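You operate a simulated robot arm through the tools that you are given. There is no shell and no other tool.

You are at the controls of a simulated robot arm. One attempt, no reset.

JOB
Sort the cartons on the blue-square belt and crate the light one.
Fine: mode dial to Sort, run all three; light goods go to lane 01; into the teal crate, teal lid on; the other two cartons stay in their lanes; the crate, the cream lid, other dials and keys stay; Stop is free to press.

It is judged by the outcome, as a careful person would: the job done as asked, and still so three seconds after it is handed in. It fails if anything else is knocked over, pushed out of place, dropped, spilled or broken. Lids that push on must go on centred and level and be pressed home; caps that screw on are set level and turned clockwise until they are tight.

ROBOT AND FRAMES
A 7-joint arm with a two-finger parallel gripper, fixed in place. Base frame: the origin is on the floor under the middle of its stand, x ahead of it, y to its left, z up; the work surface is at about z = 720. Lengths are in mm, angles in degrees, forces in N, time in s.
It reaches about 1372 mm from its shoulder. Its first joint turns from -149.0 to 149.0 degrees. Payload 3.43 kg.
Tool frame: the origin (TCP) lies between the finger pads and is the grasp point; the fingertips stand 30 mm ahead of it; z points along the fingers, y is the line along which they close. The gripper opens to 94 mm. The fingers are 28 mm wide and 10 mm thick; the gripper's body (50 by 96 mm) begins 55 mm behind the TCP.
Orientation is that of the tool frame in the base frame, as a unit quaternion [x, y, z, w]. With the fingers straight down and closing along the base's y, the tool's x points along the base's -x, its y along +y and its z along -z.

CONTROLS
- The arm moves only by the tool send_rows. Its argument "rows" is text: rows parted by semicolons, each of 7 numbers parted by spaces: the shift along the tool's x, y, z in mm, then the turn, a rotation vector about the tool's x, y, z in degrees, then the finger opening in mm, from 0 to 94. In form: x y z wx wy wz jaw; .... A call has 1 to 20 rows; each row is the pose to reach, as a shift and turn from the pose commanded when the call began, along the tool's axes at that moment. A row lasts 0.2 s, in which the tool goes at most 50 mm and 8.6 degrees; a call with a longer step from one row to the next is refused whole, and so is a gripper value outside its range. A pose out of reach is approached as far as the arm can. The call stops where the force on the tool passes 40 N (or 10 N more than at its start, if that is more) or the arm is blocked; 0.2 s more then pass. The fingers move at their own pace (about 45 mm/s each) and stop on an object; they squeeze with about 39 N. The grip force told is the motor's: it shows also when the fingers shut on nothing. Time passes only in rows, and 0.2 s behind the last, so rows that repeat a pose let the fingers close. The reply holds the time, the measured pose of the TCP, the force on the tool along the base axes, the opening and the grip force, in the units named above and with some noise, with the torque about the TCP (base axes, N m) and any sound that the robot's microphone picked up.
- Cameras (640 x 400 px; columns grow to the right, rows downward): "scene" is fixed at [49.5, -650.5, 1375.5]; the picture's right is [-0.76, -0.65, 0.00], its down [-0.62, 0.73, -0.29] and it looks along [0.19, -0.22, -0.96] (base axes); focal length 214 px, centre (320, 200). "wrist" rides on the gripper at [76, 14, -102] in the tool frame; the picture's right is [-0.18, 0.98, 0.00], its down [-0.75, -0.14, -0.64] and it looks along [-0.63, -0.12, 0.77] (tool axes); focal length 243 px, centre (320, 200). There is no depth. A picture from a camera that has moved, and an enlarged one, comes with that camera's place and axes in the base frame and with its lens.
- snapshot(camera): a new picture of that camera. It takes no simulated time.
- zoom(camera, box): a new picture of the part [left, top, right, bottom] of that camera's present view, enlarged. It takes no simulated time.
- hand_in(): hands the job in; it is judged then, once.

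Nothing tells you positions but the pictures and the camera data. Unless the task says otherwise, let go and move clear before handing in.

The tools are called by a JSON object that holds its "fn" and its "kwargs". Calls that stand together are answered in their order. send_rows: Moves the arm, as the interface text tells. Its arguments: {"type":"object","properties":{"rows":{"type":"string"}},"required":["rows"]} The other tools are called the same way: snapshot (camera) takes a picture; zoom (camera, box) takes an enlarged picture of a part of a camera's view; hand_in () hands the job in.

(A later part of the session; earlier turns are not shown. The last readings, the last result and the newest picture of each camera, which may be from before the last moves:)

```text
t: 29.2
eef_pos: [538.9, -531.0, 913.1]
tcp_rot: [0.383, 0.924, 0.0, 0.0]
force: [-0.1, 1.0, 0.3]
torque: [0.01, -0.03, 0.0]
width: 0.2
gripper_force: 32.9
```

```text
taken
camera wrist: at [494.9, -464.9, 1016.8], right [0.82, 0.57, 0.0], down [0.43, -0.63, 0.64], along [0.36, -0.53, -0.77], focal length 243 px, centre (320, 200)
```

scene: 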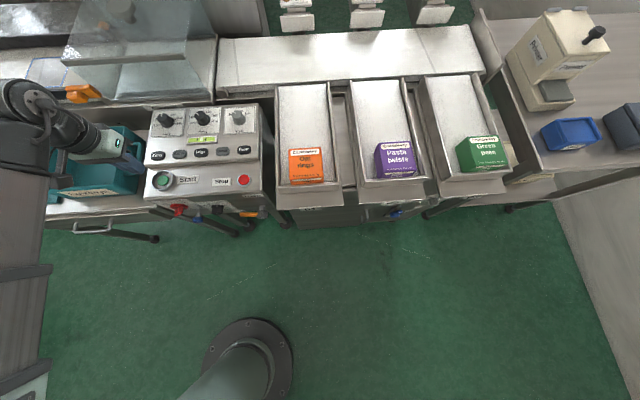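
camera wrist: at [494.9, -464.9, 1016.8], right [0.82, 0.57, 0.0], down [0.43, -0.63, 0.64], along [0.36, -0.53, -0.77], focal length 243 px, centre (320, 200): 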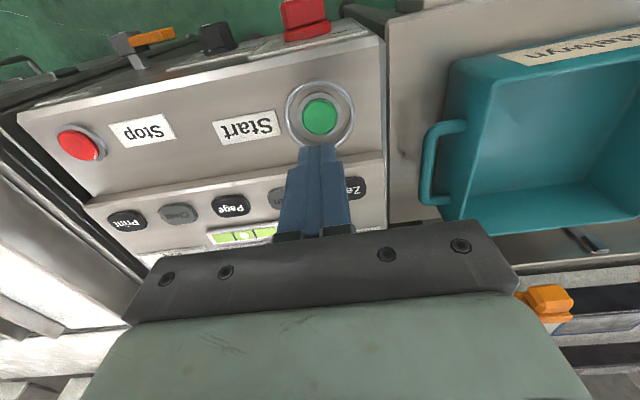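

All three are sorted: oat rings in the left lane, pasta middle, peas right. I'll check the lane labels and the carton's pose.

{"fn": "zoom", "kwargs": {"camera": "scene", "box": [265, 130, 345, 215]}}

{"fn": "zoom", "kwargs": {"camera": "scene", "box": [340, 130, 520, 230]}}

{"fn": "zoom", "kwargs": {"camera": "scene", "box": [265, 60, 345, 145]}}

```text
4.71 times, centred on (305, 172) of scene
camera zoom: at [49.5, -650.5, 1375.5], right [-0.76, -0.65, 0.0], down [-0.62, 0.73, -0.29], along [0.19, -0.22, -0.96], focal length 1009 px, centre (391, 329)
```

zoom: 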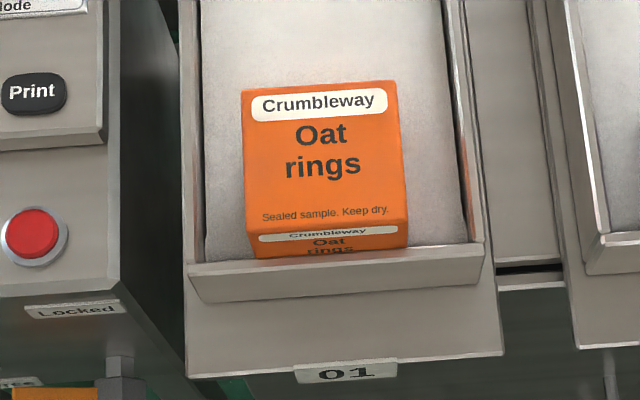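

```text
3.56 times, centred on (430, 180) of scene
camera zoom: at [49.5, -650.5, 1375.5], right [-0.76, -0.65, 0.0], down [-0.62, 0.73, -0.29], along [0.19, -0.22, -0.96], focal length 763 px, centre (-71, 271)
```

zoom: 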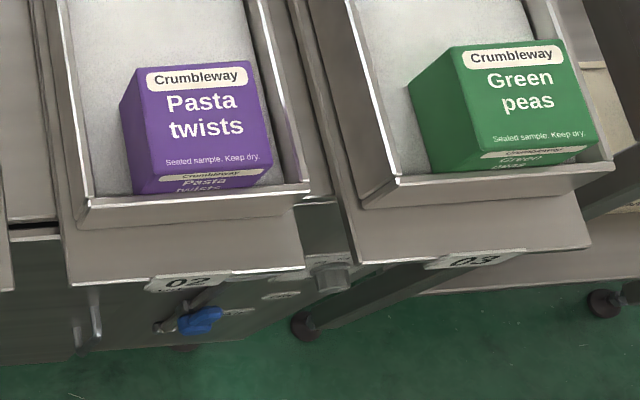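

```text
4.71 times, centred on (305, 102) of scene
camera zoom: at [49.5, -650.5, 1375.5], right [-0.76, -0.65, 0.0], down [-0.62, 0.73, -0.29], along [0.19, -0.22, -0.96], focal length 1009 px, centre (391, 659)
```

zoom: 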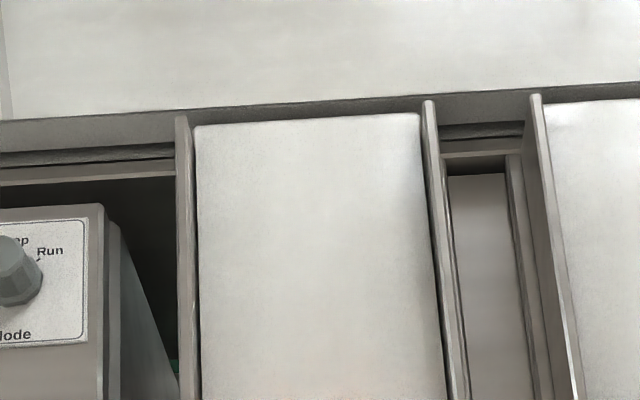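

Lane 01 label confirmed with the oat rings carton at its front end. I'll move the wrist camera over lane 01 to measure the carton.

{"fn": "send_rows", "kwargs": {"rows": "0 0 -45 0 0 0 20; 0 -10 -90 0 0 0 40; 6 -45 -120 0 0 0 60; 13 -90 -140 0 0 0 80; 20 -135 -155 0 0 0 94; 27 -180 -167 0 0 0 94; 33 -228 -167 0 0 0 94; 40 -276 -167 0 0 0 94; 47 -324 -167 0 0 0 94; 54 -370 -167 0 0 0 94; 59 -413 -167 0 0 0 94; 59 -413 -167 0 0 0 94"}}

{"fn": "snapshot", "kwargs": {"camera": "wrist"}}

{"fn": "snapshot", "kwargs": {"camera": "scene"}}

```text
t: 31.8
eef_pos: [206.4, -780.2, 1080.8]
tcp_rot: [0.383, 0.924, -0.001, 0.0]
force: [-0.3, -0.1, -0.6]
torque: [-0.02, 0.01, 0.01]
width: 93.9
gripper_force: 0.1
```

```text
taken
camera wrist: at [162.0, -714.7, 1184.0], right [0.82, 0.57, 0.0], down [0.43, -0.63, 0.64], along [0.36, -0.53, -0.77], focal length 243 px, centre (320, 200)
```

wrist: 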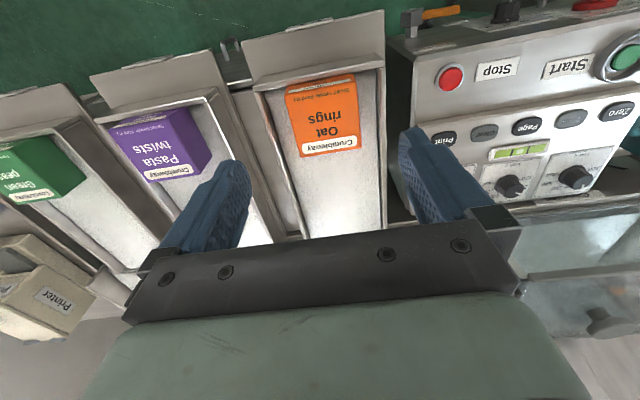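

```text
taken
```

scene: 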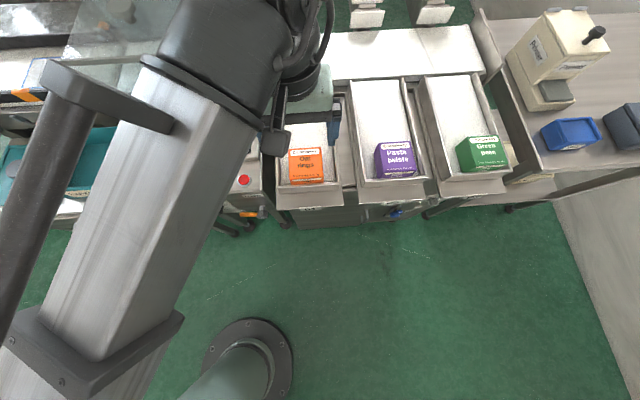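

{"fn": "zoom", "kwargs": {"camera": "wrist", "box": [230, 0, 420, 240]}}

{"fn": "zoom", "kwargs": {"camera": "wrist", "box": [270, 60, 380, 170]}}

{"fn": "zoom", "kwargs": {"camera": "scene", "box": [265, 130, 345, 215]}}

```text
1.67 times, centred on (325, 120) of wrist
camera zoom: at [162.0, -714.7, 1184.0], right [0.82, 0.57, 0.0], down [0.43, -0.63, 0.64], along [0.36, -0.53, -0.77], focal length 404 px, centre (312, 333)
```

zoom: 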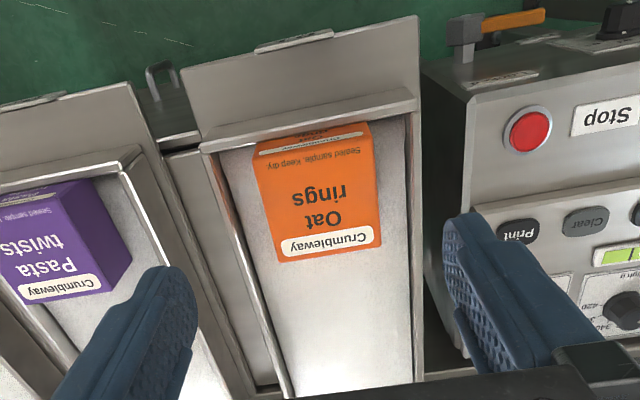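

```text
3.64 times, centred on (325, 115) of wrist
camera zoom: at [162.0, -714.7, 1184.0], right [0.82, 0.57, 0.0], down [0.43, -0.63, 0.64], along [0.36, -0.53, -0.77], focal length 882 px, centre (302, 509)
```

zoom: 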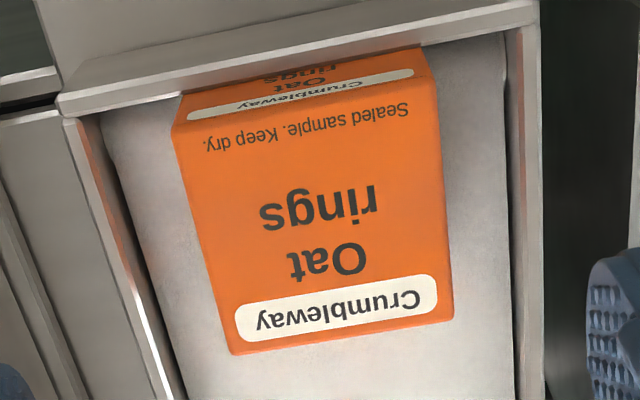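

```text
4.71 times, centred on (305, 172) of scene
camera zoom: at [49.5, -650.5, 1375.5], right [-0.76, -0.65, 0.0], down [-0.62, 0.73, -0.29], along [0.19, -0.22, -0.96], focal length 1009 px, centre (391, 329)
```

zoom: 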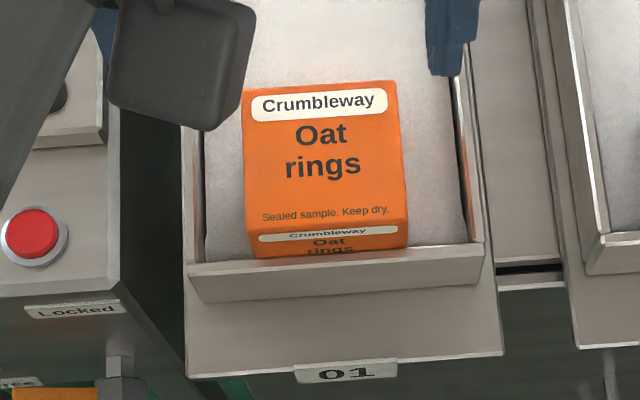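

The two current views are nearly in line, so I'll take a second wrist view from the right side of lane 01 to measure the carton properly.

{"fn": "send_rows", "kwargs": {"rows": "10 -12 7 0 0 -7.5 94; 20 -25 14 0 0 -15 94; 30 -37 21 0 0 -22.5 94; 40 -50 28 0 0 -30 94; 50 -62 35 0 0 -37.5 94; 61 -75 41 0 0 -45 94; 61 -75 41 0 0 -45 94"}}

{"fn": "snapshot", "kwargs": {"camera": "wrist"}}

{"fn": "zoom", "kwargs": {"camera": "wrist", "box": [230, 80, 410, 240]}}

```text
t: 33.4
eef_pos: [108.3, -791.0, 1041.3]
tcp_rot: [0.0, 1.0, 0.001, 0.0]
force: [-0.7, -0.7, -0.6]
torque: [0.01, 0.0, 0.0]
width: 93.9
gripper_force: 0.1
```

```text
taken
camera wrist: at [31.7, -775.1, 1144.6], right [0.18, 0.98, 0.0], down [0.75, -0.14, 0.64], along [0.63, -0.12, -0.77], focal length 243 px, centre (320, 200)
```

wrist: 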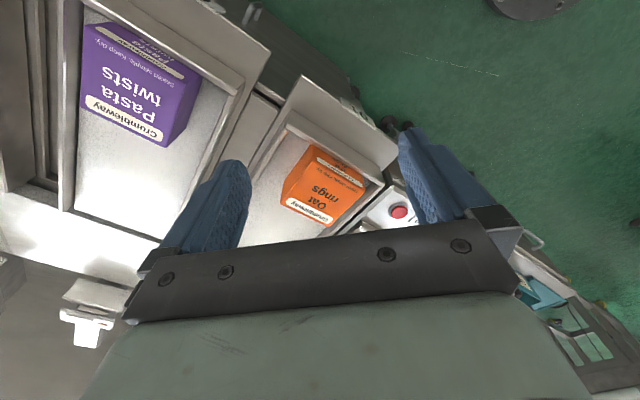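

```text
2.50 times, centred on (320, 160) of wrist
camera zoom: at [31.7, -775.1, 1144.6], right [0.18, 0.98, 0.0], down [0.75, -0.14, 0.64], along [0.63, -0.12, -0.77], focal length 606 px, centre (320, 300)
```

zoom: 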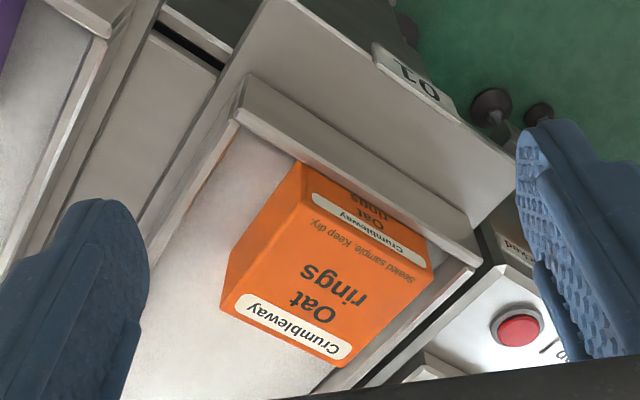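

{"fn": "zoom", "kwargs": {"camera": "wrist", "box": [270, 130, 380, 240]}}

```text
3.64 times, centred on (325, 185) of wrist
camera zoom: at [31.7, -775.1, 1144.6], right [0.18, 0.98, 0.0], down [0.75, -0.14, 0.64], along [0.63, -0.12, -0.77], focal length 882 px, centre (302, 254)
```

zoom: 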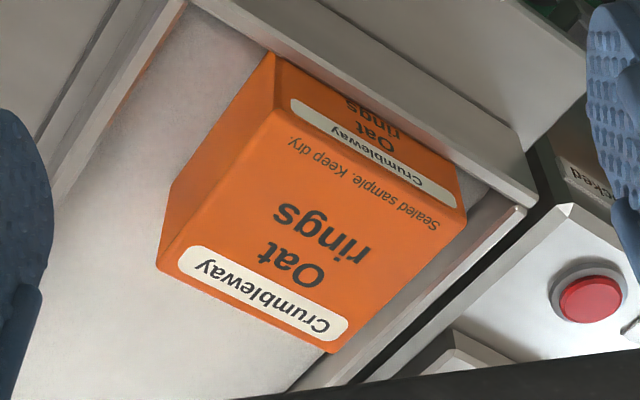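

Measured the carton: ~82×82 mm, top at z≈890, centre about (236,-809), aligned at 45°. Before grasping, I'll survey the crate and teal lid from above.

{"fn": "send_rows", "kwargs": {"rows": "-35 28 -14 0 0 3 94; -71 57 -28 0 0 6 94; -106 86 -42 0 0 9 94; -142 115 -56 0 0 12 94; -178 144 -56 0 0 15 94; -214 173 -56 0 0 18 94; -250 202 -56 0 0 21 94; -286 231 -56 0 0 24 94; -322 260 -56 0 0 27 94; -358 289 -56 0 0 30 94; -394 318 -56 0 0 33 94; -430 347 -56 0 0 36 94; -466 376 -56 0 0 39 94; -502 405 -56 0 0 42 94; -538 434 -56 0 0 45 94; -570 461 -56 0 0 45 94; -570 461 -56 0 0 45 94"}}

{"fn": "snapshot", "kwargs": {"camera": "wrist"}}

{"fn": "snapshot", "kwargs": {"camera": "scene"}}

```text
t: 35.5
eef_pos: [433.6, -530.6, 1095.9]
tcp_rot: [0.232, 0.973, -0.003, 0.002]
force: [1.4, -0.6, -1.2]
torque: [-0.07, 0.0, -0.03]
width: 94.0
gripper_force: 0.1
stopped in row 10: the force on the tool passed its limit at 52 N (the readings are from after the stop); the commanded pose is now the measured one
```

```text
taken
camera wrist: at [370.6, -480.4, 1198.6], right [0.61, 0.79, 0.0], down [0.61, -0.46, 0.65], along [0.51, -0.39, -0.76], focal length 243 px, centre (320, 200)
```

wrist: 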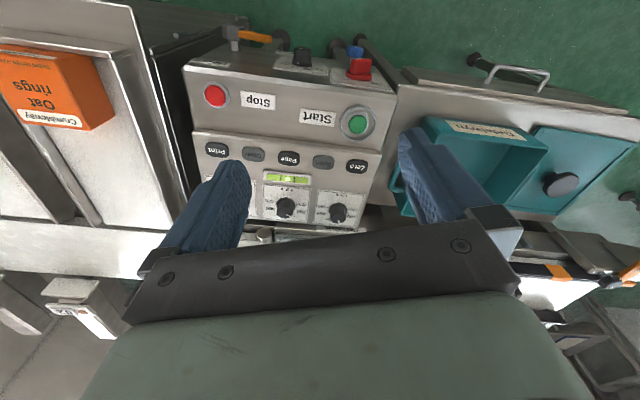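

```text
taken
```

scene: 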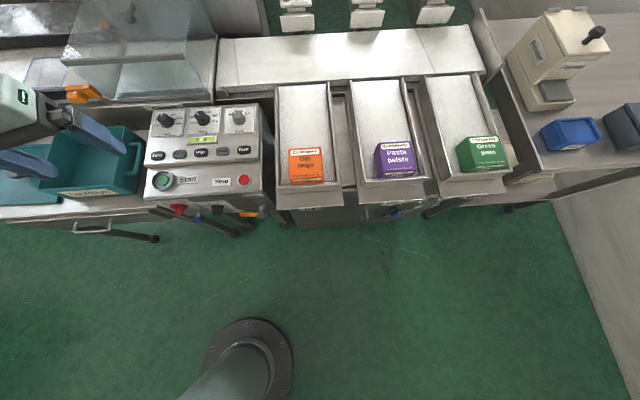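

The move tripped a force limit in free air (likely from a fast swing); nothing was touched. I'll continue more slowly toward the viewpoint in front of the crate.

{"fn": "send_rows", "kwargs": {"rows": "-8 18 0 0 0 1 94; -17 40 0 0 0 3 94; -28 64 0 0 0 5 94; -39 88 0 0 0 6 94; -50 113 0 -0.1 0.1 8 94; -61 138 0 -0.1 0.1 9 94; -72 163 0 -0.2 0.2 10 94; -83 188 0 -0.2 0.2 12 94; -94 213 0 -0.3 0.3 14 94; -105 238 0 -0.3 0.3 16 94; -116 263 0 -0.3 0.3 17 94; -124 280 0 -0.3 0.3 18 94; -127.7 289 0 -0.3 0.3 18.2 94"}}

{"fn": "snapshot", "kwargs": {"camera": "wrist"}}

{"fn": "snapshot", "kwargs": {"camera": "scene"}}

```text
t: 36.1
eef_pos: [463.4, -505.8, 1096.3]
tcp_rot: [0.254, 0.967, -0.005, 0.005]
force: [1.6, 0.1, -2.7]
torque: [-0.18, 0.18, -0.15]
width: 94.1
gripper_force: 0.0
stopped in row 3: the force on the tool passed its limit at 46 N (the readings are from after the stop); the commanded pose is now the measured one
```

```text
taken
camera wrist: at [403.5, -451.9, 1197.8], right [0.64, 0.77, 0.0], down [0.58, -0.49, 0.65], along [0.5, -0.42, -0.76], focal length 243 px, centre (320, 200)
```

wrist: 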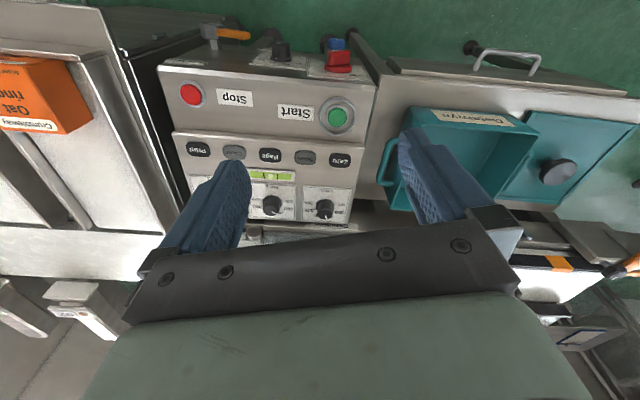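

```text
taken
```

scene: 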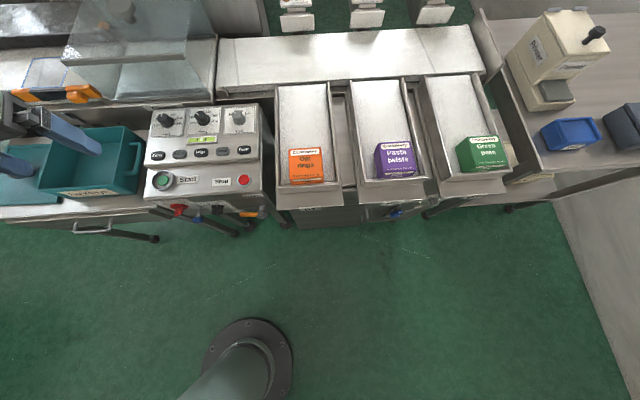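

The arm seems too folded at this small radius (~685 mm). I'll move radially outward first, straightening the small tilt, then go round.

{"fn": "send_rows", "kwargs": {"rows": "-8 -3 0 0 0 0 94; -20 -7 0 -0.1 0.2 0 94; -35 -12 0 -0.2 0.4 0 94; -50 -17 0 -0.3 0.6 0 94; -65 -22 0 -0.4 0.7 0 94; -76 -25 0 -0.4 0.7 0 94; -76 -25 0 -0.4 0.7 0 94"}}

{"fn": "snapshot", "kwargs": {"camera": "scene"}}

```text
t: 37.7
eef_pos: [518.4, -563.1, 1096.8]
tcp_rot: [0.253, 0.968, 0.002, -0.001]
force: [0.2, 0.2, -0.2]
torque: [-0.04, 0.01, -0.01]
width: 93.9
gripper_force: 0.0
```

```text
taken
```

scene: 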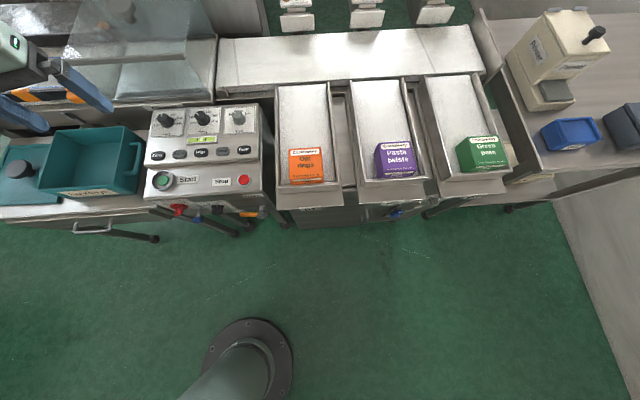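

{"fn": "send_rows", "kwargs": {"rows": "-3 15 0 0 0 1 94; -6 40 0 0 0 3 94; -9 70 0 0 0 5 94; -12 100 0 0 0 6 94; -15 130 0 0 0 8 94; -18 160 0 0 0 10 94; -21 190 0 0 0 12 94; -24 220 0 0 0 13 94; -25 250 0 0 0 14 94; -25 272 0 0 0 15 94; -25 281 0 0 0 15.6 94; -25 281 0 0 0 15.6 94"}}

{"fn": "snapshot", "kwargs": {"camera": "wrist"}}

{"fn": "snapshot", "kwargs": {"camera": "scene"}}

```text
t: 40.3
eef_pos: [676.4, -330.5, 1095.5]
tcp_rot: [0.382, 0.924, 0.0, -0.001]
force: [0.7, 0.7, 0.1]
torque: [0.01, 0.02, 0.0]
width: 93.7
gripper_force: 0.0
```

```text
taken
camera wrist: at [632.8, -265.3, 1199.4], right [0.82, 0.57, 0.0], down [0.43, -0.63, 0.64], along [0.36, -0.53, -0.77], focal length 243 px, centre (320, 200)
```

wrist: 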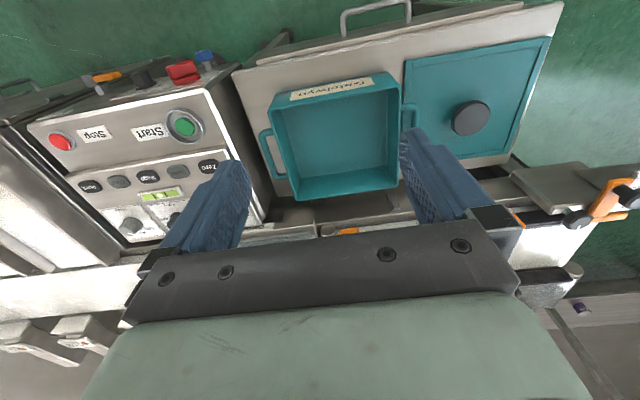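

```text
taken
```

scene: 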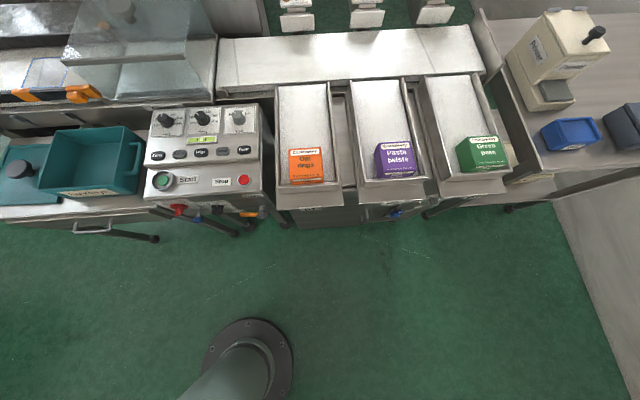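

{"fn": "zoom", "kwargs": {"camera": "wrist", "box": [230, 20, 430, 220]}}

{"fn": "zoom", "kwargs": {"camera": "wrist", "box": [380, 20, 580, 180]}}

{"fn": "zoom", "kwargs": {"camera": "scene", "box": [0, 115, 160, 215]}}

{"fn": "zoom", "kwargs": {"camera": "scene", "box": [0, 0, 200, 125]}}

```text
2.00 times, centred on (330, 120) of wrist
camera zoom: at [632.8, -265.3, 1199.4], right [0.82, 0.57, 0.0], down [0.43, -0.63, 0.64], along [0.36, -0.53, -0.77], focal length 485 px, centre (300, 360)
```

zoom: 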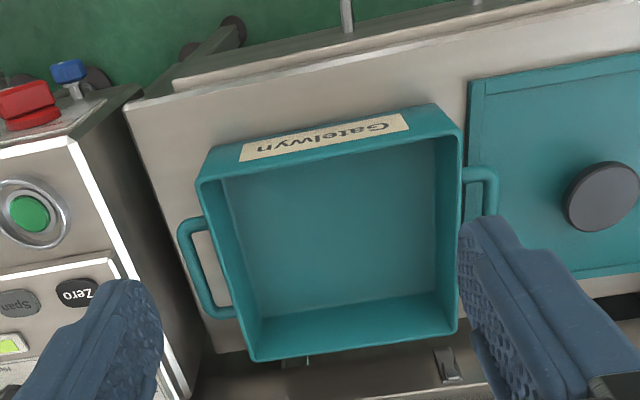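

```text
2.50 times, centred on (480, 100) of wrist
camera zoom: at [632.8, -265.3, 1199.4], right [0.82, 0.57, 0.0], down [0.43, -0.63, 0.64], along [0.36, -0.53, -0.77], focal length 606 px, centre (-80, 450)
```

zoom: 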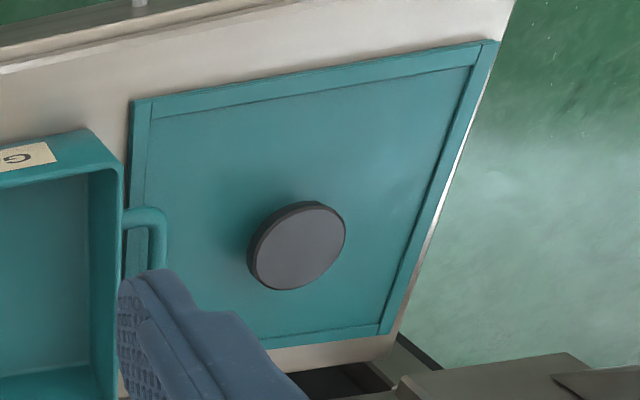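

```text
4.00 times, centred on (80, 165) of scene
camera zoom: at [49.5, -650.5, 1375.5], right [-0.76, -0.65, 0.0], down [-0.62, 0.73, -0.29], along [0.19, -0.22, -0.96], focal length 858 px, centre (1280, 340)
```

zoom: 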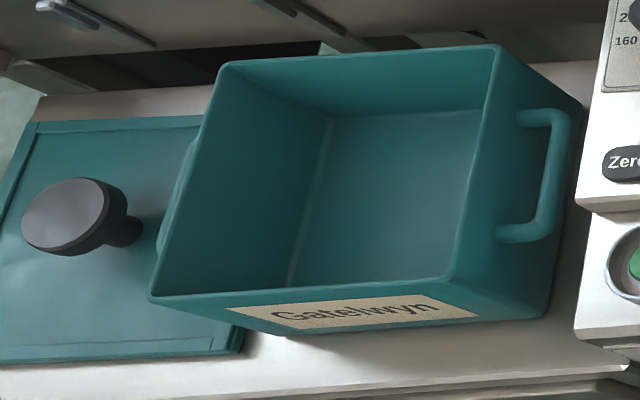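

```text
3.20 times, centred on (100, 62) of scene
camera zoom: at [49.5, -650.5, 1375.5], right [-0.76, -0.65, 0.0], down [-0.62, 0.73, -0.29], along [0.19, -0.22, -0.96], focal length 686 px, centre (1024, 640)
```

zoom: 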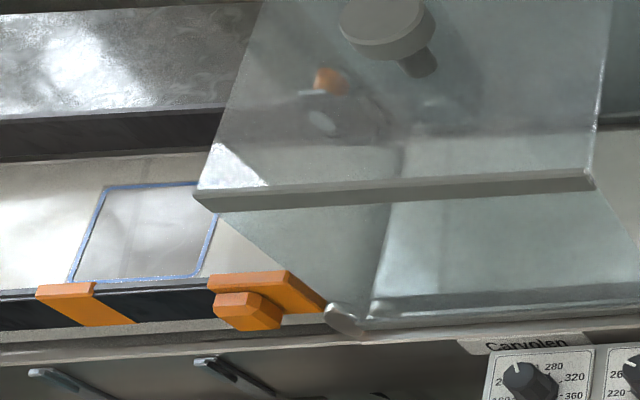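

The crate centre is about (788,-425) with rim at z≈802, and the teal lid's knob is near (966,-249). The crate's side handle overhangs the lid edge slightly, so I'll slide the lid clear before lifting it. Now going back to fetch the oat rings carton.

{"fn": "send_rows", "kwargs": {"rows": "-8 -24 0 0 0 0 94; -20 -60 0 0 0 0 94; -32 -98 0 0 0 0 94; -45 -136 0 0 0 0 94; -57 -173 0 0 0 0 94; -69 -210 0 0 0 0 94; -80 -245 0 0 0 0 94; -78 -285 0 0 0 0 94; -76 -325 0 0 0 0 94; -73 -365 0 0 0 0 94; -71 -405 0 0 0 0 94; -68 -445 0 0 0 0 94; -66 -485 0 0 0 0 94; -58 -520 0 0 0 0 94; -49 -555 0 0 0 0 94; -40 -590 0 0 0 0 94; -33 -625 0 0 0 0 94; -27.6 -645 0 0 0 0 94; -27.6 -650 0 0 0 0 94; -27.6 -650 0 0 0 0 94"}}

{"fn": "snapshot", "kwargs": {"camera": "wrist"}}

{"fn": "snapshot", "kwargs": {"camera": "scene"}}

```text
t: 44.5
eef_pos: [240.3, -811.0, 1097.8]
tcp_rot: [0.382, 0.924, 0.0, -0.001]
force: [0.6, -0.1, -0.1]
torque: [-0.02, -0.01, 0.01]
width: 93.6
gripper_force: 0.1
```

```text
taken
camera wrist: at [194.9, -745.6, 1199.9], right [0.82, 0.57, 0.0], down [0.43, -0.63, 0.64], along [0.36, -0.53, -0.77], focal length 243 px, centre (320, 200)
```

wrist: 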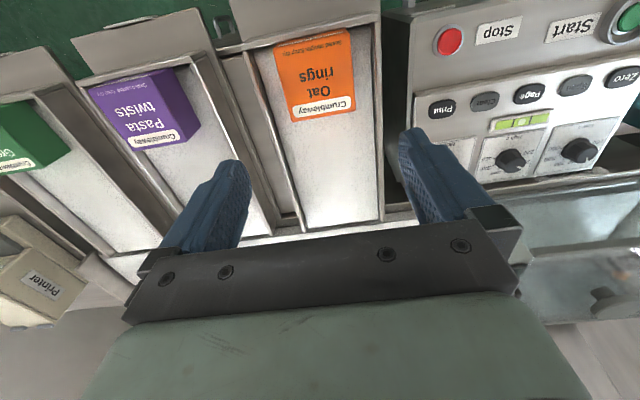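

```text
taken
```

scene: 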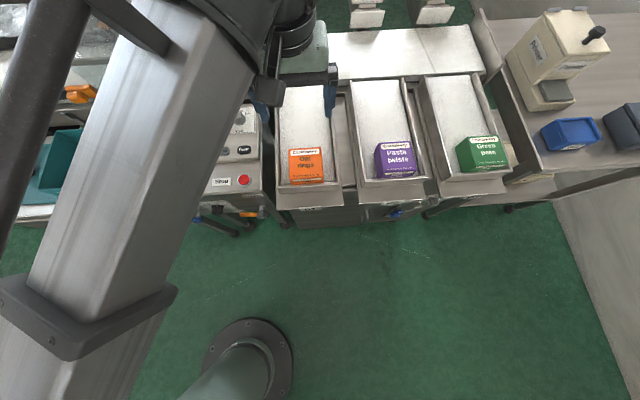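

{"fn": "zoom", "kwargs": {"camera": "wrist", "box": [230, 0, 410, 160]}}

```text
2.50 times, centred on (320, 80) of wrist
camera zoom: at [194.9, -745.6, 1199.9], right [0.82, 0.57, 0.0], down [0.43, -0.63, 0.64], along [0.36, -0.53, -0.77], focal length 606 px, centre (320, 500)
```

zoom: 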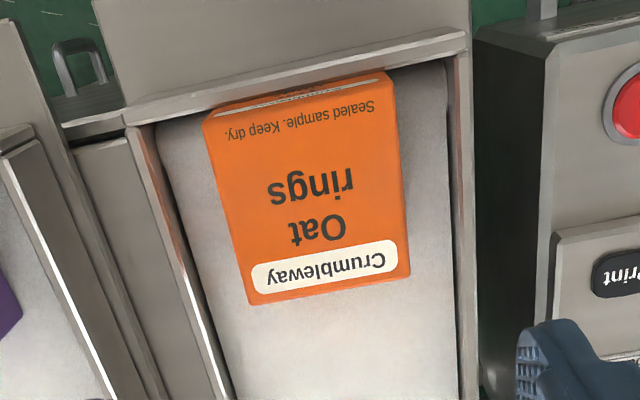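

Carton centre is a few millimetres off the tool axis; correcting by about (-3,+0.6) mm and descending part way.

{"fn": "send_rows", "kwargs": {"rows": "1 -1 25 0 0 0 94; 2.6 -1.8 60 0 0 0 94; 2.6 -1.8 95 0 0 0 94; 2.6 -1.8 120 0 0 0 94; 2.6 -1.8 130 0 0 0 94; 2.6 -1.8 130 0 0 0 94"}}

{"fn": "snapshot", "kwargs": {"camera": "wrist"}}

{"fn": "zoom", "kwargs": {"camera": "wrist", "box": [210, 20, 430, 220]}}

{"fn": "snapshot", "kwargs": {"camera": "scene"}}

```text
t: 45.9
eef_pos: [236.4, -807.4, 965.9]
tcp_rot: [0.381, 0.924, 0.001, -0.001]
force: [-0.4, 0.5, -0.2]
torque: [0.03, 0.01, -0.01]
width: 94.0
gripper_force: 0.0
```

```text
taken
camera wrist: at [191.0, -743.8, 1069.5], right [0.82, 0.57, 0.0], down [0.43, -0.63, 0.64], along [0.36, -0.53, -0.77], focal length 243 px, centre (320, 200)
```

wrist: 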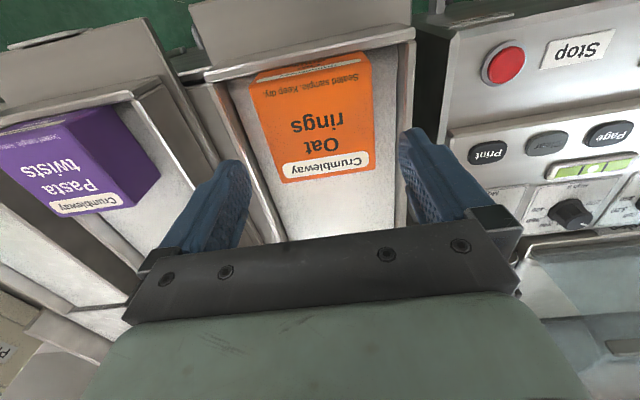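

```text
2.00 times, centred on (320, 120) of wrist
camera zoom: at [191.0, -743.8, 1069.5], right [0.82, 0.57, 0.0], down [0.43, -0.63, 0.64], along [0.36, -0.53, -0.77], focal length 485 px, centre (320, 360)
```

zoom: 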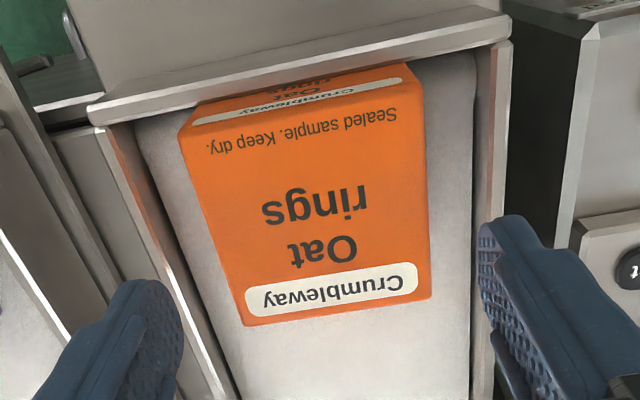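

```text
taken
```

scene: 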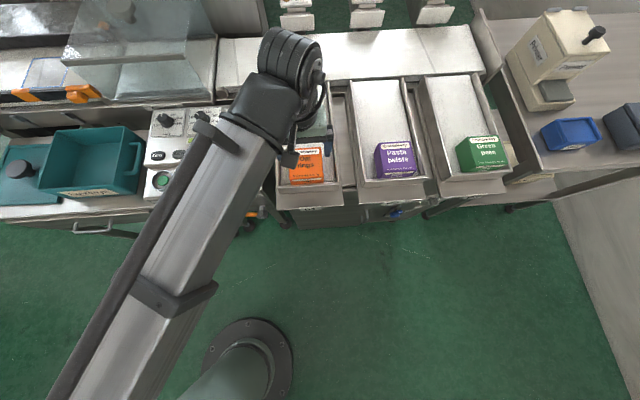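

Well aligned. Descending the rest of the way so the fingertips straddle the carton.

{"fn": "send_rows", "kwargs": {"rows": "-1 0 20 0 0 0 94; -3 0 40 0 0 0 94; -3 0 55 0 0 0 94; -3 0 65 0 0 0 94; -3 0 74 0 0 0 94; -3 0 74 0 0 0 94"}}

{"fn": "snapshot", "kwargs": {"camera": "wrist"}}

{"fn": "zoom", "kwargs": {"camera": "scene", "box": [230, 80, 370, 220]}}

```text
t: 47.3
eef_pos: [237.9, -813.2, 891.8]
tcp_rot: [0.382, 0.924, -0.001, -0.001]
force: [-0.5, 0.1, -0.5]
torque: [-0.01, 0.04, 0.04]
width: 94.1
gripper_force: 0.0
```

```text
taken
camera wrist: at [193.1, -747.0, 995.0], right [0.82, 0.57, 0.0], down [0.43, -0.63, 0.64], along [0.36, -0.53, -0.77], focal length 243 px, centre (320, 200)
```

wrist: 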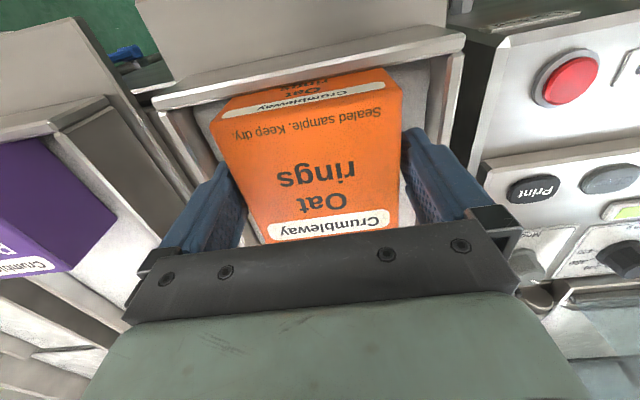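

```text
2.86 times, centred on (300, 150) of scene
camera zoom: at [49.5, -650.5, 1375.5], right [-0.76, -0.65, 0.0], down [-0.62, 0.73, -0.29], along [0.19, -0.22, -0.96], focal length 613 px, centre (377, 343)
```

zoom: 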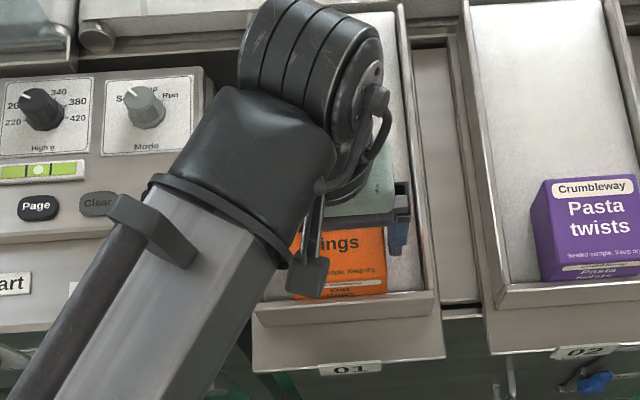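

The fingers straddle the carton; closing now.

{"fn": "send_rows", "kwargs": {"rows": "0 0 0 0 0 0 84; 0 0 0 0 0 0 76; 0 0 0 0 0 0 70; 0 0 0 0 0 0 70; 0 0 0 0 0 0 70"}}

{"fn": "snapshot", "kwargs": {"camera": "wrist"}}

```text
t: 48.5
eef_pos: [237.9, -812.8, 891.8]
tcp_rot: [0.382, 0.924, 0.001, 0.0]
force: [-0.4, 0.3, 0.6]
torque: [0.02, 0.02, 0.01]
width: 89.1
gripper_force: 39.5
```

```text
taken
camera wrist: at [193.2, -746.9, 995.1], right [0.82, 0.57, 0.0], down [0.43, -0.63, 0.64], along [0.36, -0.53, -0.77], focal length 243 px, centre (320, 200)
```

wrist: 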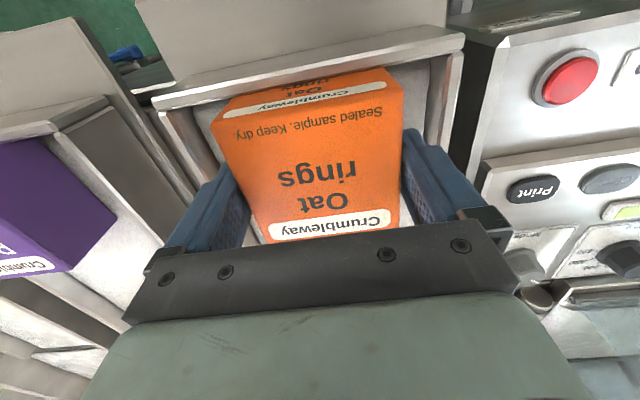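

Gripped at 89 mm. Lifting slowly.

{"fn": "send_rows", "kwargs": {"rows": "0 0 -5 0 0 0 70; 0 0 -12 0 0 0 70; 0 0 -25 0 0 0 70; 0 0 -45 0 0 0 70; 0 0 -70 0 0 0 70; 0 0 -100 0 0 0 70; 0 0 -100 0 0 0 70"}}

{"fn": "snapshot", "kwargs": {"camera": "wrist"}}

{"fn": "snapshot", "kwargs": {"camera": "scene"}}

```text
t: 50.1
eef_pos: [237.3, -813.9, 993.4]
tcp_rot: [0.383, 0.924, 0.001, -0.001]
force: [1.0, -0.8, 0.2]
torque: [-0.01, -0.01, -0.02]
width: 69.9
gripper_force: 0.1
```

```text
taken
camera wrist: at [193.3, -747.9, 1096.1], right [0.82, 0.57, 0.0], down [0.43, -0.63, 0.64], along [0.36, -0.53, -0.77], focal length 243 px, centre (320, 200)
```

wrist: 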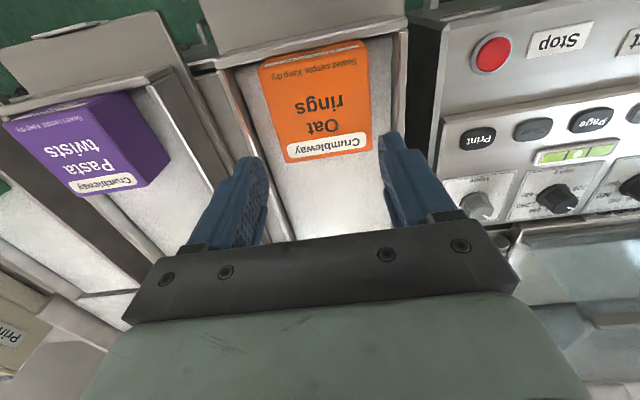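

```text
taken
```

scene: 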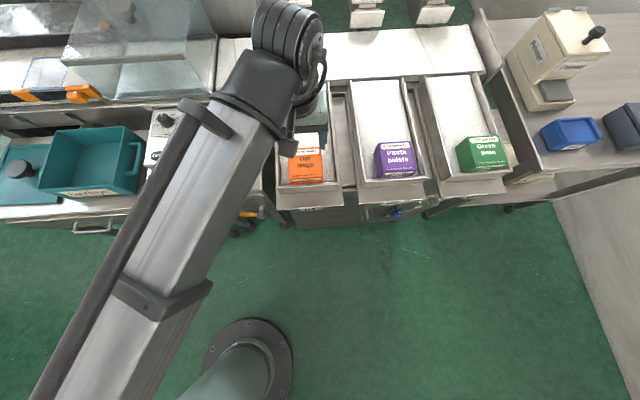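

The carton slipped out: the top is probably lower than I estimated, so only the fingertips held. I'll check where it lies now.

{"fn": "zoom", "kwargs": {"camera": "wrist", "box": [220, 20, 420, 200]}}

{"fn": "zoom", "kwargs": {"camera": "scene", "box": [265, 130, 345, 215]}}

```text
2.22 times, centred on (320, 110) of wrist
camera zoom: at [193.3, -747.9, 1096.1], right [0.82, 0.57, 0.0], down [0.43, -0.63, 0.64], along [0.36, -0.53, -0.77], focal length 539 px, centre (320, 400)
```

zoom: 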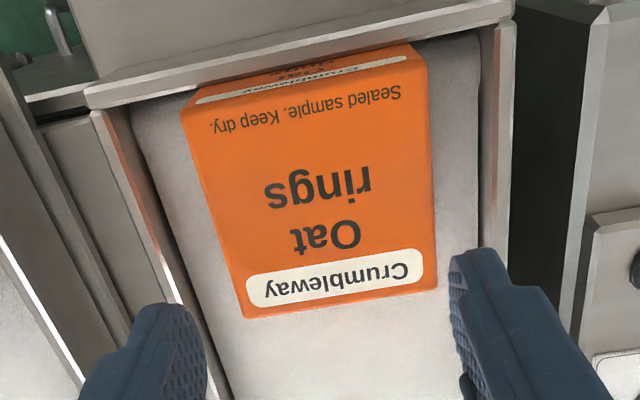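

```text
4.71 times, centred on (305, 172) of scene
camera zoom: at [49.5, -650.5, 1375.5], right [-0.76, -0.65, 0.0], down [-0.62, 0.73, -0.29], along [0.19, -0.22, -0.96], focal length 1009 px, centre (391, 329)
```

zoom: 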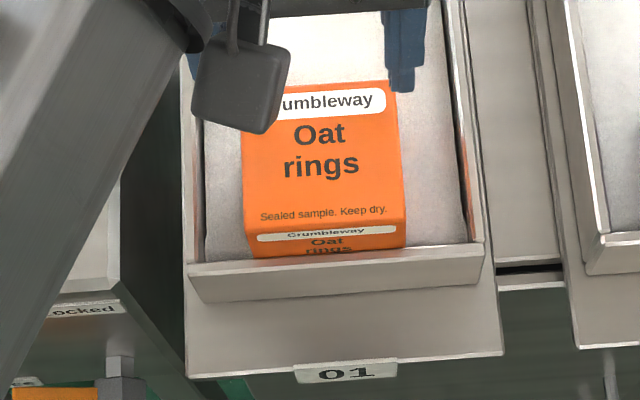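

The carton hasn't moved. I'll re-approach, better centred, and go deeper in small steps while watching the force.

{"fn": "send_rows", "kwargs": {"rows": "0 0 0 0 0 0 94; -1 1 0 0 0 0 94; -2.5 1.7 10 0 0 0 94; -2.5 1.7 35 0 0 0 94; -2.5 1.7 60 0 0 0 94; -2.5 1.7 80 0 0 0 94; -2.5 1.7 92 0 0 0 94; -2.5 1.7 102 0 0 0 94; -2.5 1.7 106 0 0 0 94; -2.5 1.7 110 0 0 0 94"}}

{"fn": "snapshot", "kwargs": {"camera": "wrist"}}

```text
t: 52.3
eef_pos: [241.8, -813.0, 883.8]
tcp_rot: [0.381, 0.924, 0.0, -0.001]
force: [0.3, -0.7, -0.3]
torque: [0.01, 0.02, -0.06]
width: 94.3
gripper_force: 0.1
```

```text
taken
camera wrist: at [196.7, -746.7, 985.4], right [0.82, 0.57, 0.0], down [0.43, -0.63, 0.64], along [0.36, -0.53, -0.77], focal length 243 px, centre (320, 200)
```

wrist: 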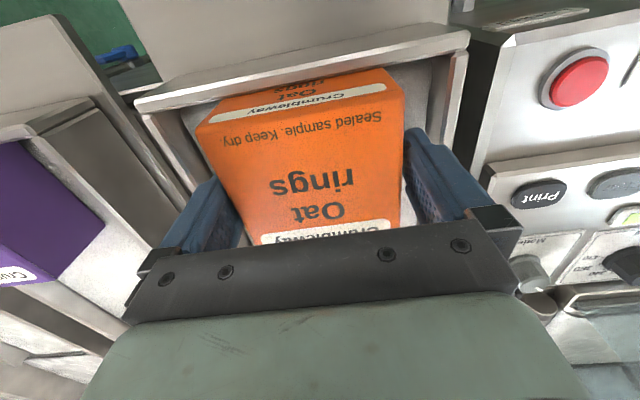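

{"fn": "send_rows", "kwargs": {"rows": "0 0 3 0 0 0 94; 0 0 6 0 0 0 94; 0 0 9 0 0 0 94; 0 0 12 0 0 0 94"}}

{"fn": "zoom", "kwargs": {"camera": "wrist", "box": [150, 60, 500, 280]}}

```text
t: 53.3
eef_pos: [239.2, -812.4, 869.0]
tcp_rot: [0.382, 0.924, 0.001, 0.0]
force: [-0.5, 0.1, -0.2]
torque: [0.01, -0.01, 0.02]
width: 93.9
gripper_force: 0.0
```

```text
1.82 times, centred on (325, 170) of wrist
camera zoom: at [196.0, -747.2, 973.3], right [0.82, 0.57, 0.0], down [0.43, -0.63, 0.64], along [0.36, -0.53, -0.77], focal length 441 px, centre (311, 254)
```

zoom: 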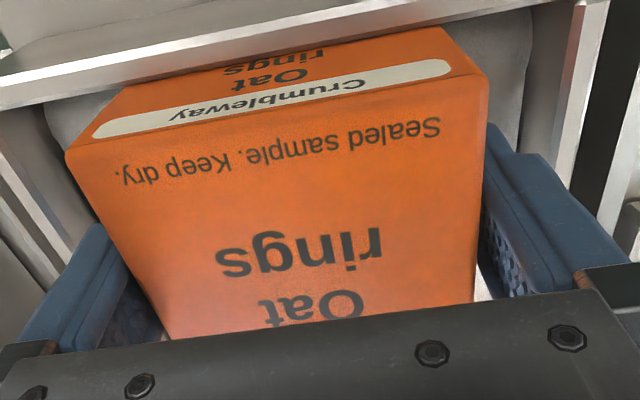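

Good overlap now and no contact below. A few more millimetres, then close.

{"fn": "send_rows", "kwargs": {"rows": "0 0 3 0 0 0 94; 0 0 6 0 0 0 94; 0 0 6 0 0 0 94"}}

{"fn": "send_rows", "kwargs": {"rows": "0 0 0 0 0 0 88; 0 0 0 0 0 0 80; 0 0 0 0 0 0 70; 0 0 0 0 0 0 70; 0 0 0 0 0 0 70"}}

{"fn": "snapshot", "kwargs": {"camera": "wrist"}}

```text
t: 54.0
eef_pos: [240.3, -813.2, 868.1]
tcp_rot: [0.382, 0.924, 0.0, 0.001]
force: [-2.6, 3.5, 12.9]
torque: [0.41, -0.03, 0.08]
width: 93.9
gripper_force: 0.0
stopped in row 3: the force on the tool passed its limit at 43 N (the readings are from after the stop); the commanded pose is now the measured one
```

```text
t: 55.2
eef_pos: [240.9, -812.4, 868.8]
tcp_rot: [0.382, 0.924, 0.0, 0.001]
force: [-0.1, 3.7, 23.2]
torque: [0.53, 0.11, -0.22]
width: 89.3
gripper_force: 38.8
```

```text
taken
camera wrist: at [196.1, -747.2, 970.9], right [0.82, 0.57, 0.0], down [0.43, -0.63, 0.64], along [0.36, -0.53, -0.77], focal length 243 px, centre (320, 200)
```

wrist: 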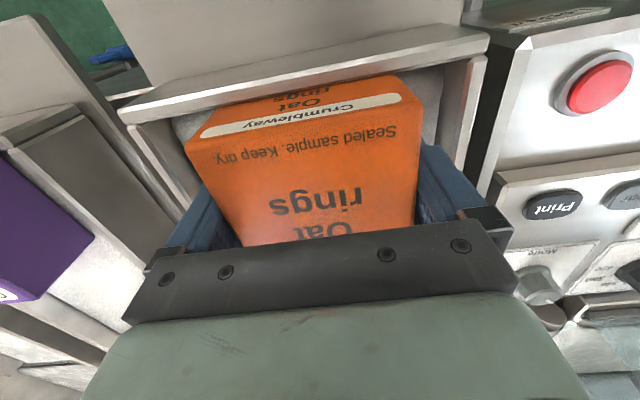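

The tips touched the lane floor lightly (z≈838), so grip is as deep as possible; holding 89 mm. Lifting very slowly and checking.

{"fn": "send_rows", "kwargs": {"rows": "0 0 -2 0 0 0 70; 0 0 -4 0 0 0 70; 0 0 -7 0 0 0 70; 0 0 -10 0 0 0 70; 0 0 -14 0 0 0 70"}}

{"fn": "snapshot", "kwargs": {"camera": "wrist"}}

```text
t: 56.4
eef_pos: [241.0, -814.6, 880.9]
tcp_rot: [0.381, 0.925, 0.0, 0.0]
force: [0.3, 1.0, -2.5]
torque: [0.0, 0.0, -0.03]
width: 89.0
gripper_force: 39.3
```

```text
taken
camera wrist: at [195.9, -748.0, 983.3], right [0.82, 0.57, 0.0], down [0.43, -0.63, 0.64], along [0.36, -0.53, -0.77], focal length 243 px, centre (320, 200)
```

wrist: 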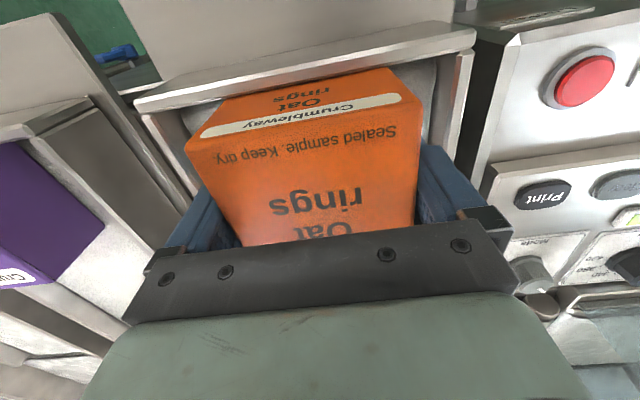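

The carton is held this time (about 2.5 N of weight). Lifting clear and carrying it toward the crate at moderate speed.

{"fn": "send_rows", "kwargs": {"rows": "0 0 -5 0 0 0 70; 0 0 -15 0 0 0 70; 0 0 -35 0 0 0 70; 0 0 -60 0 0 0 70; 0 0 -85 0 0 0 70; 0 0 -105 0 0 0 70; -2 10 -117 0 0 0 70; -7 30 -119 0 0 0 70; -12 58 -119 0 0 0 70; -17 88 -119 0 0 0 70; -23 118 -119 0 0 0 70; -29 148 -119 0 0 0 70; -32 178 -119 0 0 0 70; -35 208 -119 0 0 0 70; -37 238 -119 0 0 0 70; -40 268 -119 0 0 0 70; -42 298 -119 0 0 0 70; -44 326 -119 0 0 0 70; -45 346 -119 0 0 0 70; -45 352 -119 0 0 0 70"}}

{"fn": "snapshot", "kwargs": {"camera": "wrist"}}

{"fn": "snapshot", "kwargs": {"camera": "scene"}}

```text
t: 60.6
eef_pos: [521.4, -595.5, 1000.4]
tcp_rot: [0.382, 0.924, 0.001, 0.0]
force: [-0.3, -0.6, -2.2]
torque: [0.01, 0.03, 0.0]
width: 89.2
gripper_force: 38.7
```

```text
taken
camera wrist: at [476.6, -529.7, 1103.1], right [0.82, 0.57, 0.0], down [0.43, -0.63, 0.64], along [0.36, -0.53, -0.77], focal length 243 px, centre (320, 200)
```

wrist: 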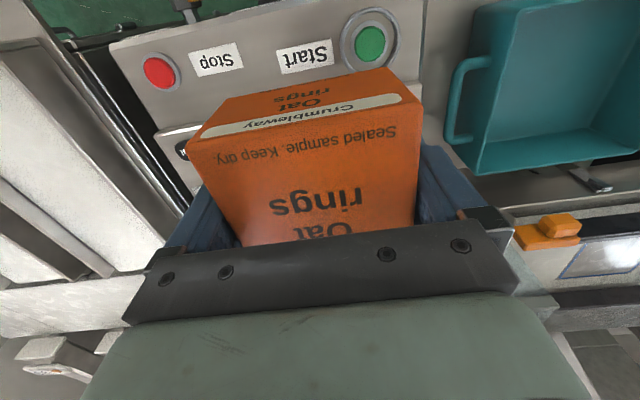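

```text
taken
```

scene: 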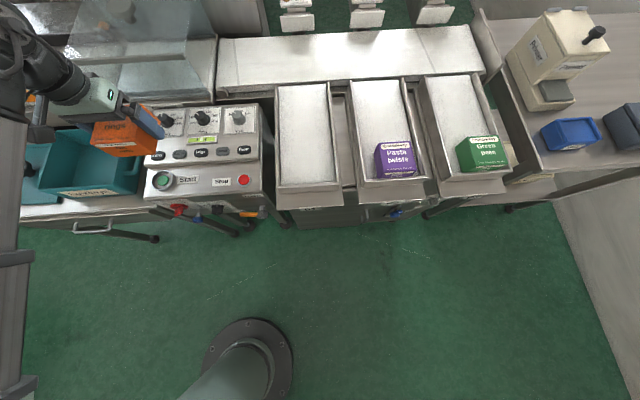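

The carton is secure. Continuing to above the crate centre (788,-425).

{"fn": "send_rows", "kwargs": {"rows": "-2 10 0 0 0 0 70; -7 30 0 0 0 0 70; -13 60 0 0 0 0 70; -20 92 0 0 0 0 70; -27 124 0 0 0 0 70; -34 156 0 0 0 0 70; -41 188 0 0 0 0 70; -48 220 0 0 0 0 70; -55 252 0 0 0 0 70; -62 280 0 0 0 0 70; -66 300 0 0 0 0 70; -68.3 308.7 0 0 0 0 70; -68.3 308.7 0 0 0 0 70"}}

{"fn": "snapshot", "kwargs": {"camera": "wrist"}}

{"fn": "snapshot", "kwargs": {"camera": "scene"}}

```text
t: 63.4
eef_pos: [786.2, -426.1, 1002.1]
tcp_rot: [0.382, 0.924, 0.0, 0.0]
force: [-0.4, -0.4, -2.1]
torque: [-0.01, 0.0, -0.02]
width: 89.3
gripper_force: 39.0
```

```text
taken
camera wrist: at [743.2, -359.9, 1104.8], right [0.82, 0.57, 0.0], down [0.43, -0.63, 0.64], along [0.36, -0.53, -0.77], focal length 243 px, centre (320, 200)
```

wrist: 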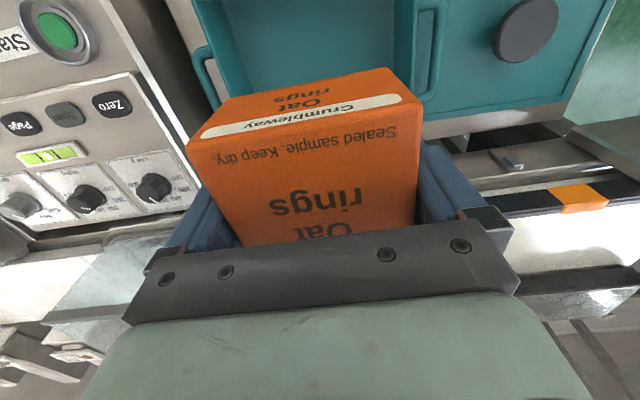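

```text
taken
```

scene: 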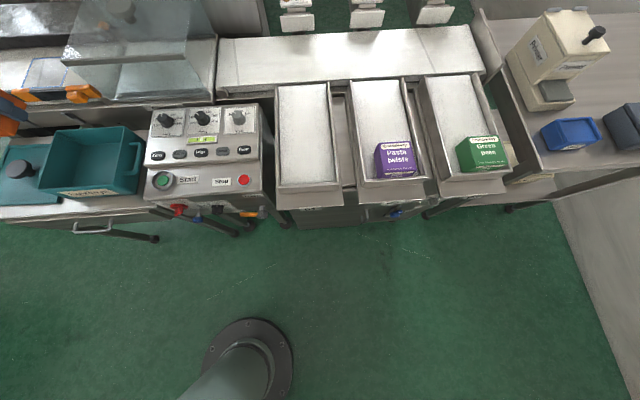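

Centred over the crate. Lowering the carton into it.

{"fn": "send_rows", "kwargs": {"rows": "0 0 10 0 0 0 70; 0 0 30 0 0 0 70; 0 0 60 0 0 0 70; 0 0 90 0 0 0 70; 0 0 120 0 0 0 70; 0 0 150 0 0 0 70; 0 0 175 0 0 0 70; 0 0 190 0 0 0 70; 0 0 200 0 0 0 70; 0 0 200 0 0 0 70"}}

{"fn": "snapshot", "kwargs": {"camera": "wrist"}}

{"fn": "zoom", "kwargs": {"camera": "scene", "box": [0, 60, 200, 220]}}

```text
t: 65.6
eef_pos: [788.3, -423.7, 800.4]
tcp_rot: [0.383, 0.924, -0.001, 0.001]
force: [1.1, 0.2, -1.9]
torque: [0.0, 0.0, 0.0]
width: 89.1
gripper_force: 39.2
```

```text
taken
camera wrist: at [743.4, -358.3, 903.0], right [0.82, 0.57, 0.0], down [0.43, -0.63, 0.64], along [0.36, -0.53, -0.77], focal length 243 px, centre (320, 200)
```

wrist: 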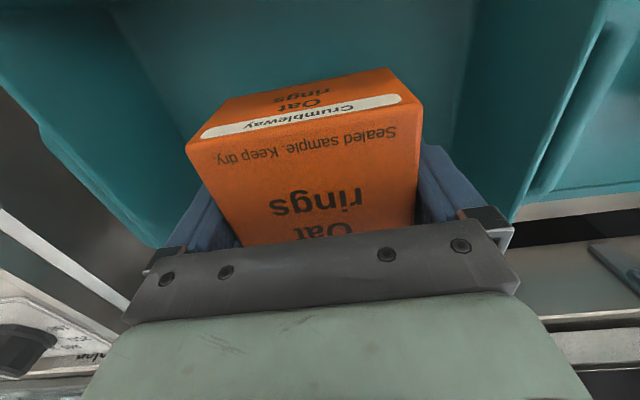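

```text
2.50 times, centred on (100, 140) of scene
camera zoom: at [49.5, -650.5, 1375.5], right [-0.76, -0.65, 0.0], down [-0.62, 0.73, -0.29], along [0.19, -0.22, -0.96], focal length 536 px, centre (870, 350)
```

zoom: 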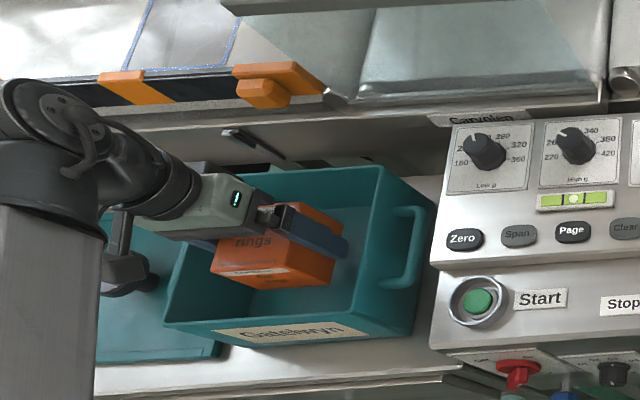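

{"fn": "send_rows", "kwargs": {"rows": "0 0 10 0 0 0 70; 0 0 22 0 0 0 70; 0 0 32 0 0 0 70; 0 0 38 0 0 0 70; 0 0 38 0 0 0 70"}}

{"fn": "send_rows", "kwargs": {"rows": "0 0 2 0 0 0 70; 0 0 4 0 0 0 70"}}

```text
t: 66.8
eef_pos: [787.7, -426.4, 762.1]
tcp_rot: [0.382, 0.924, 0.0, 0.0]
force: [0.9, 0.2, -2.0]
torque: [0.01, -0.02, 0.01]
width: 89.2
gripper_force: 39.3
```

```text
t: 67.4
eef_pos: [786.8, -425.6, 758.7]
tcp_rot: [0.382, 0.924, 0.0, -0.001]
force: [0.5, 0.4, -2.4]
torque: [-0.01, 0.03, 0.03]
width: 89.4
gripper_force: 38.8
```

{"fn": "send_rows", "kwargs": {"rows": "0 0 1.5 0 0 0 70; 0 0 3 0 0 0 70"}}

```text
t: 68.0
eef_pos: [787.0, -424.7, 756.4]
tcp_rot: [0.382, 0.924, 0.0, 0.0]
force: [0.7, 1.4, 3.4]
torque: [-0.15, 0.06, -0.03]
width: 89.0
gripper_force: 39.1
```

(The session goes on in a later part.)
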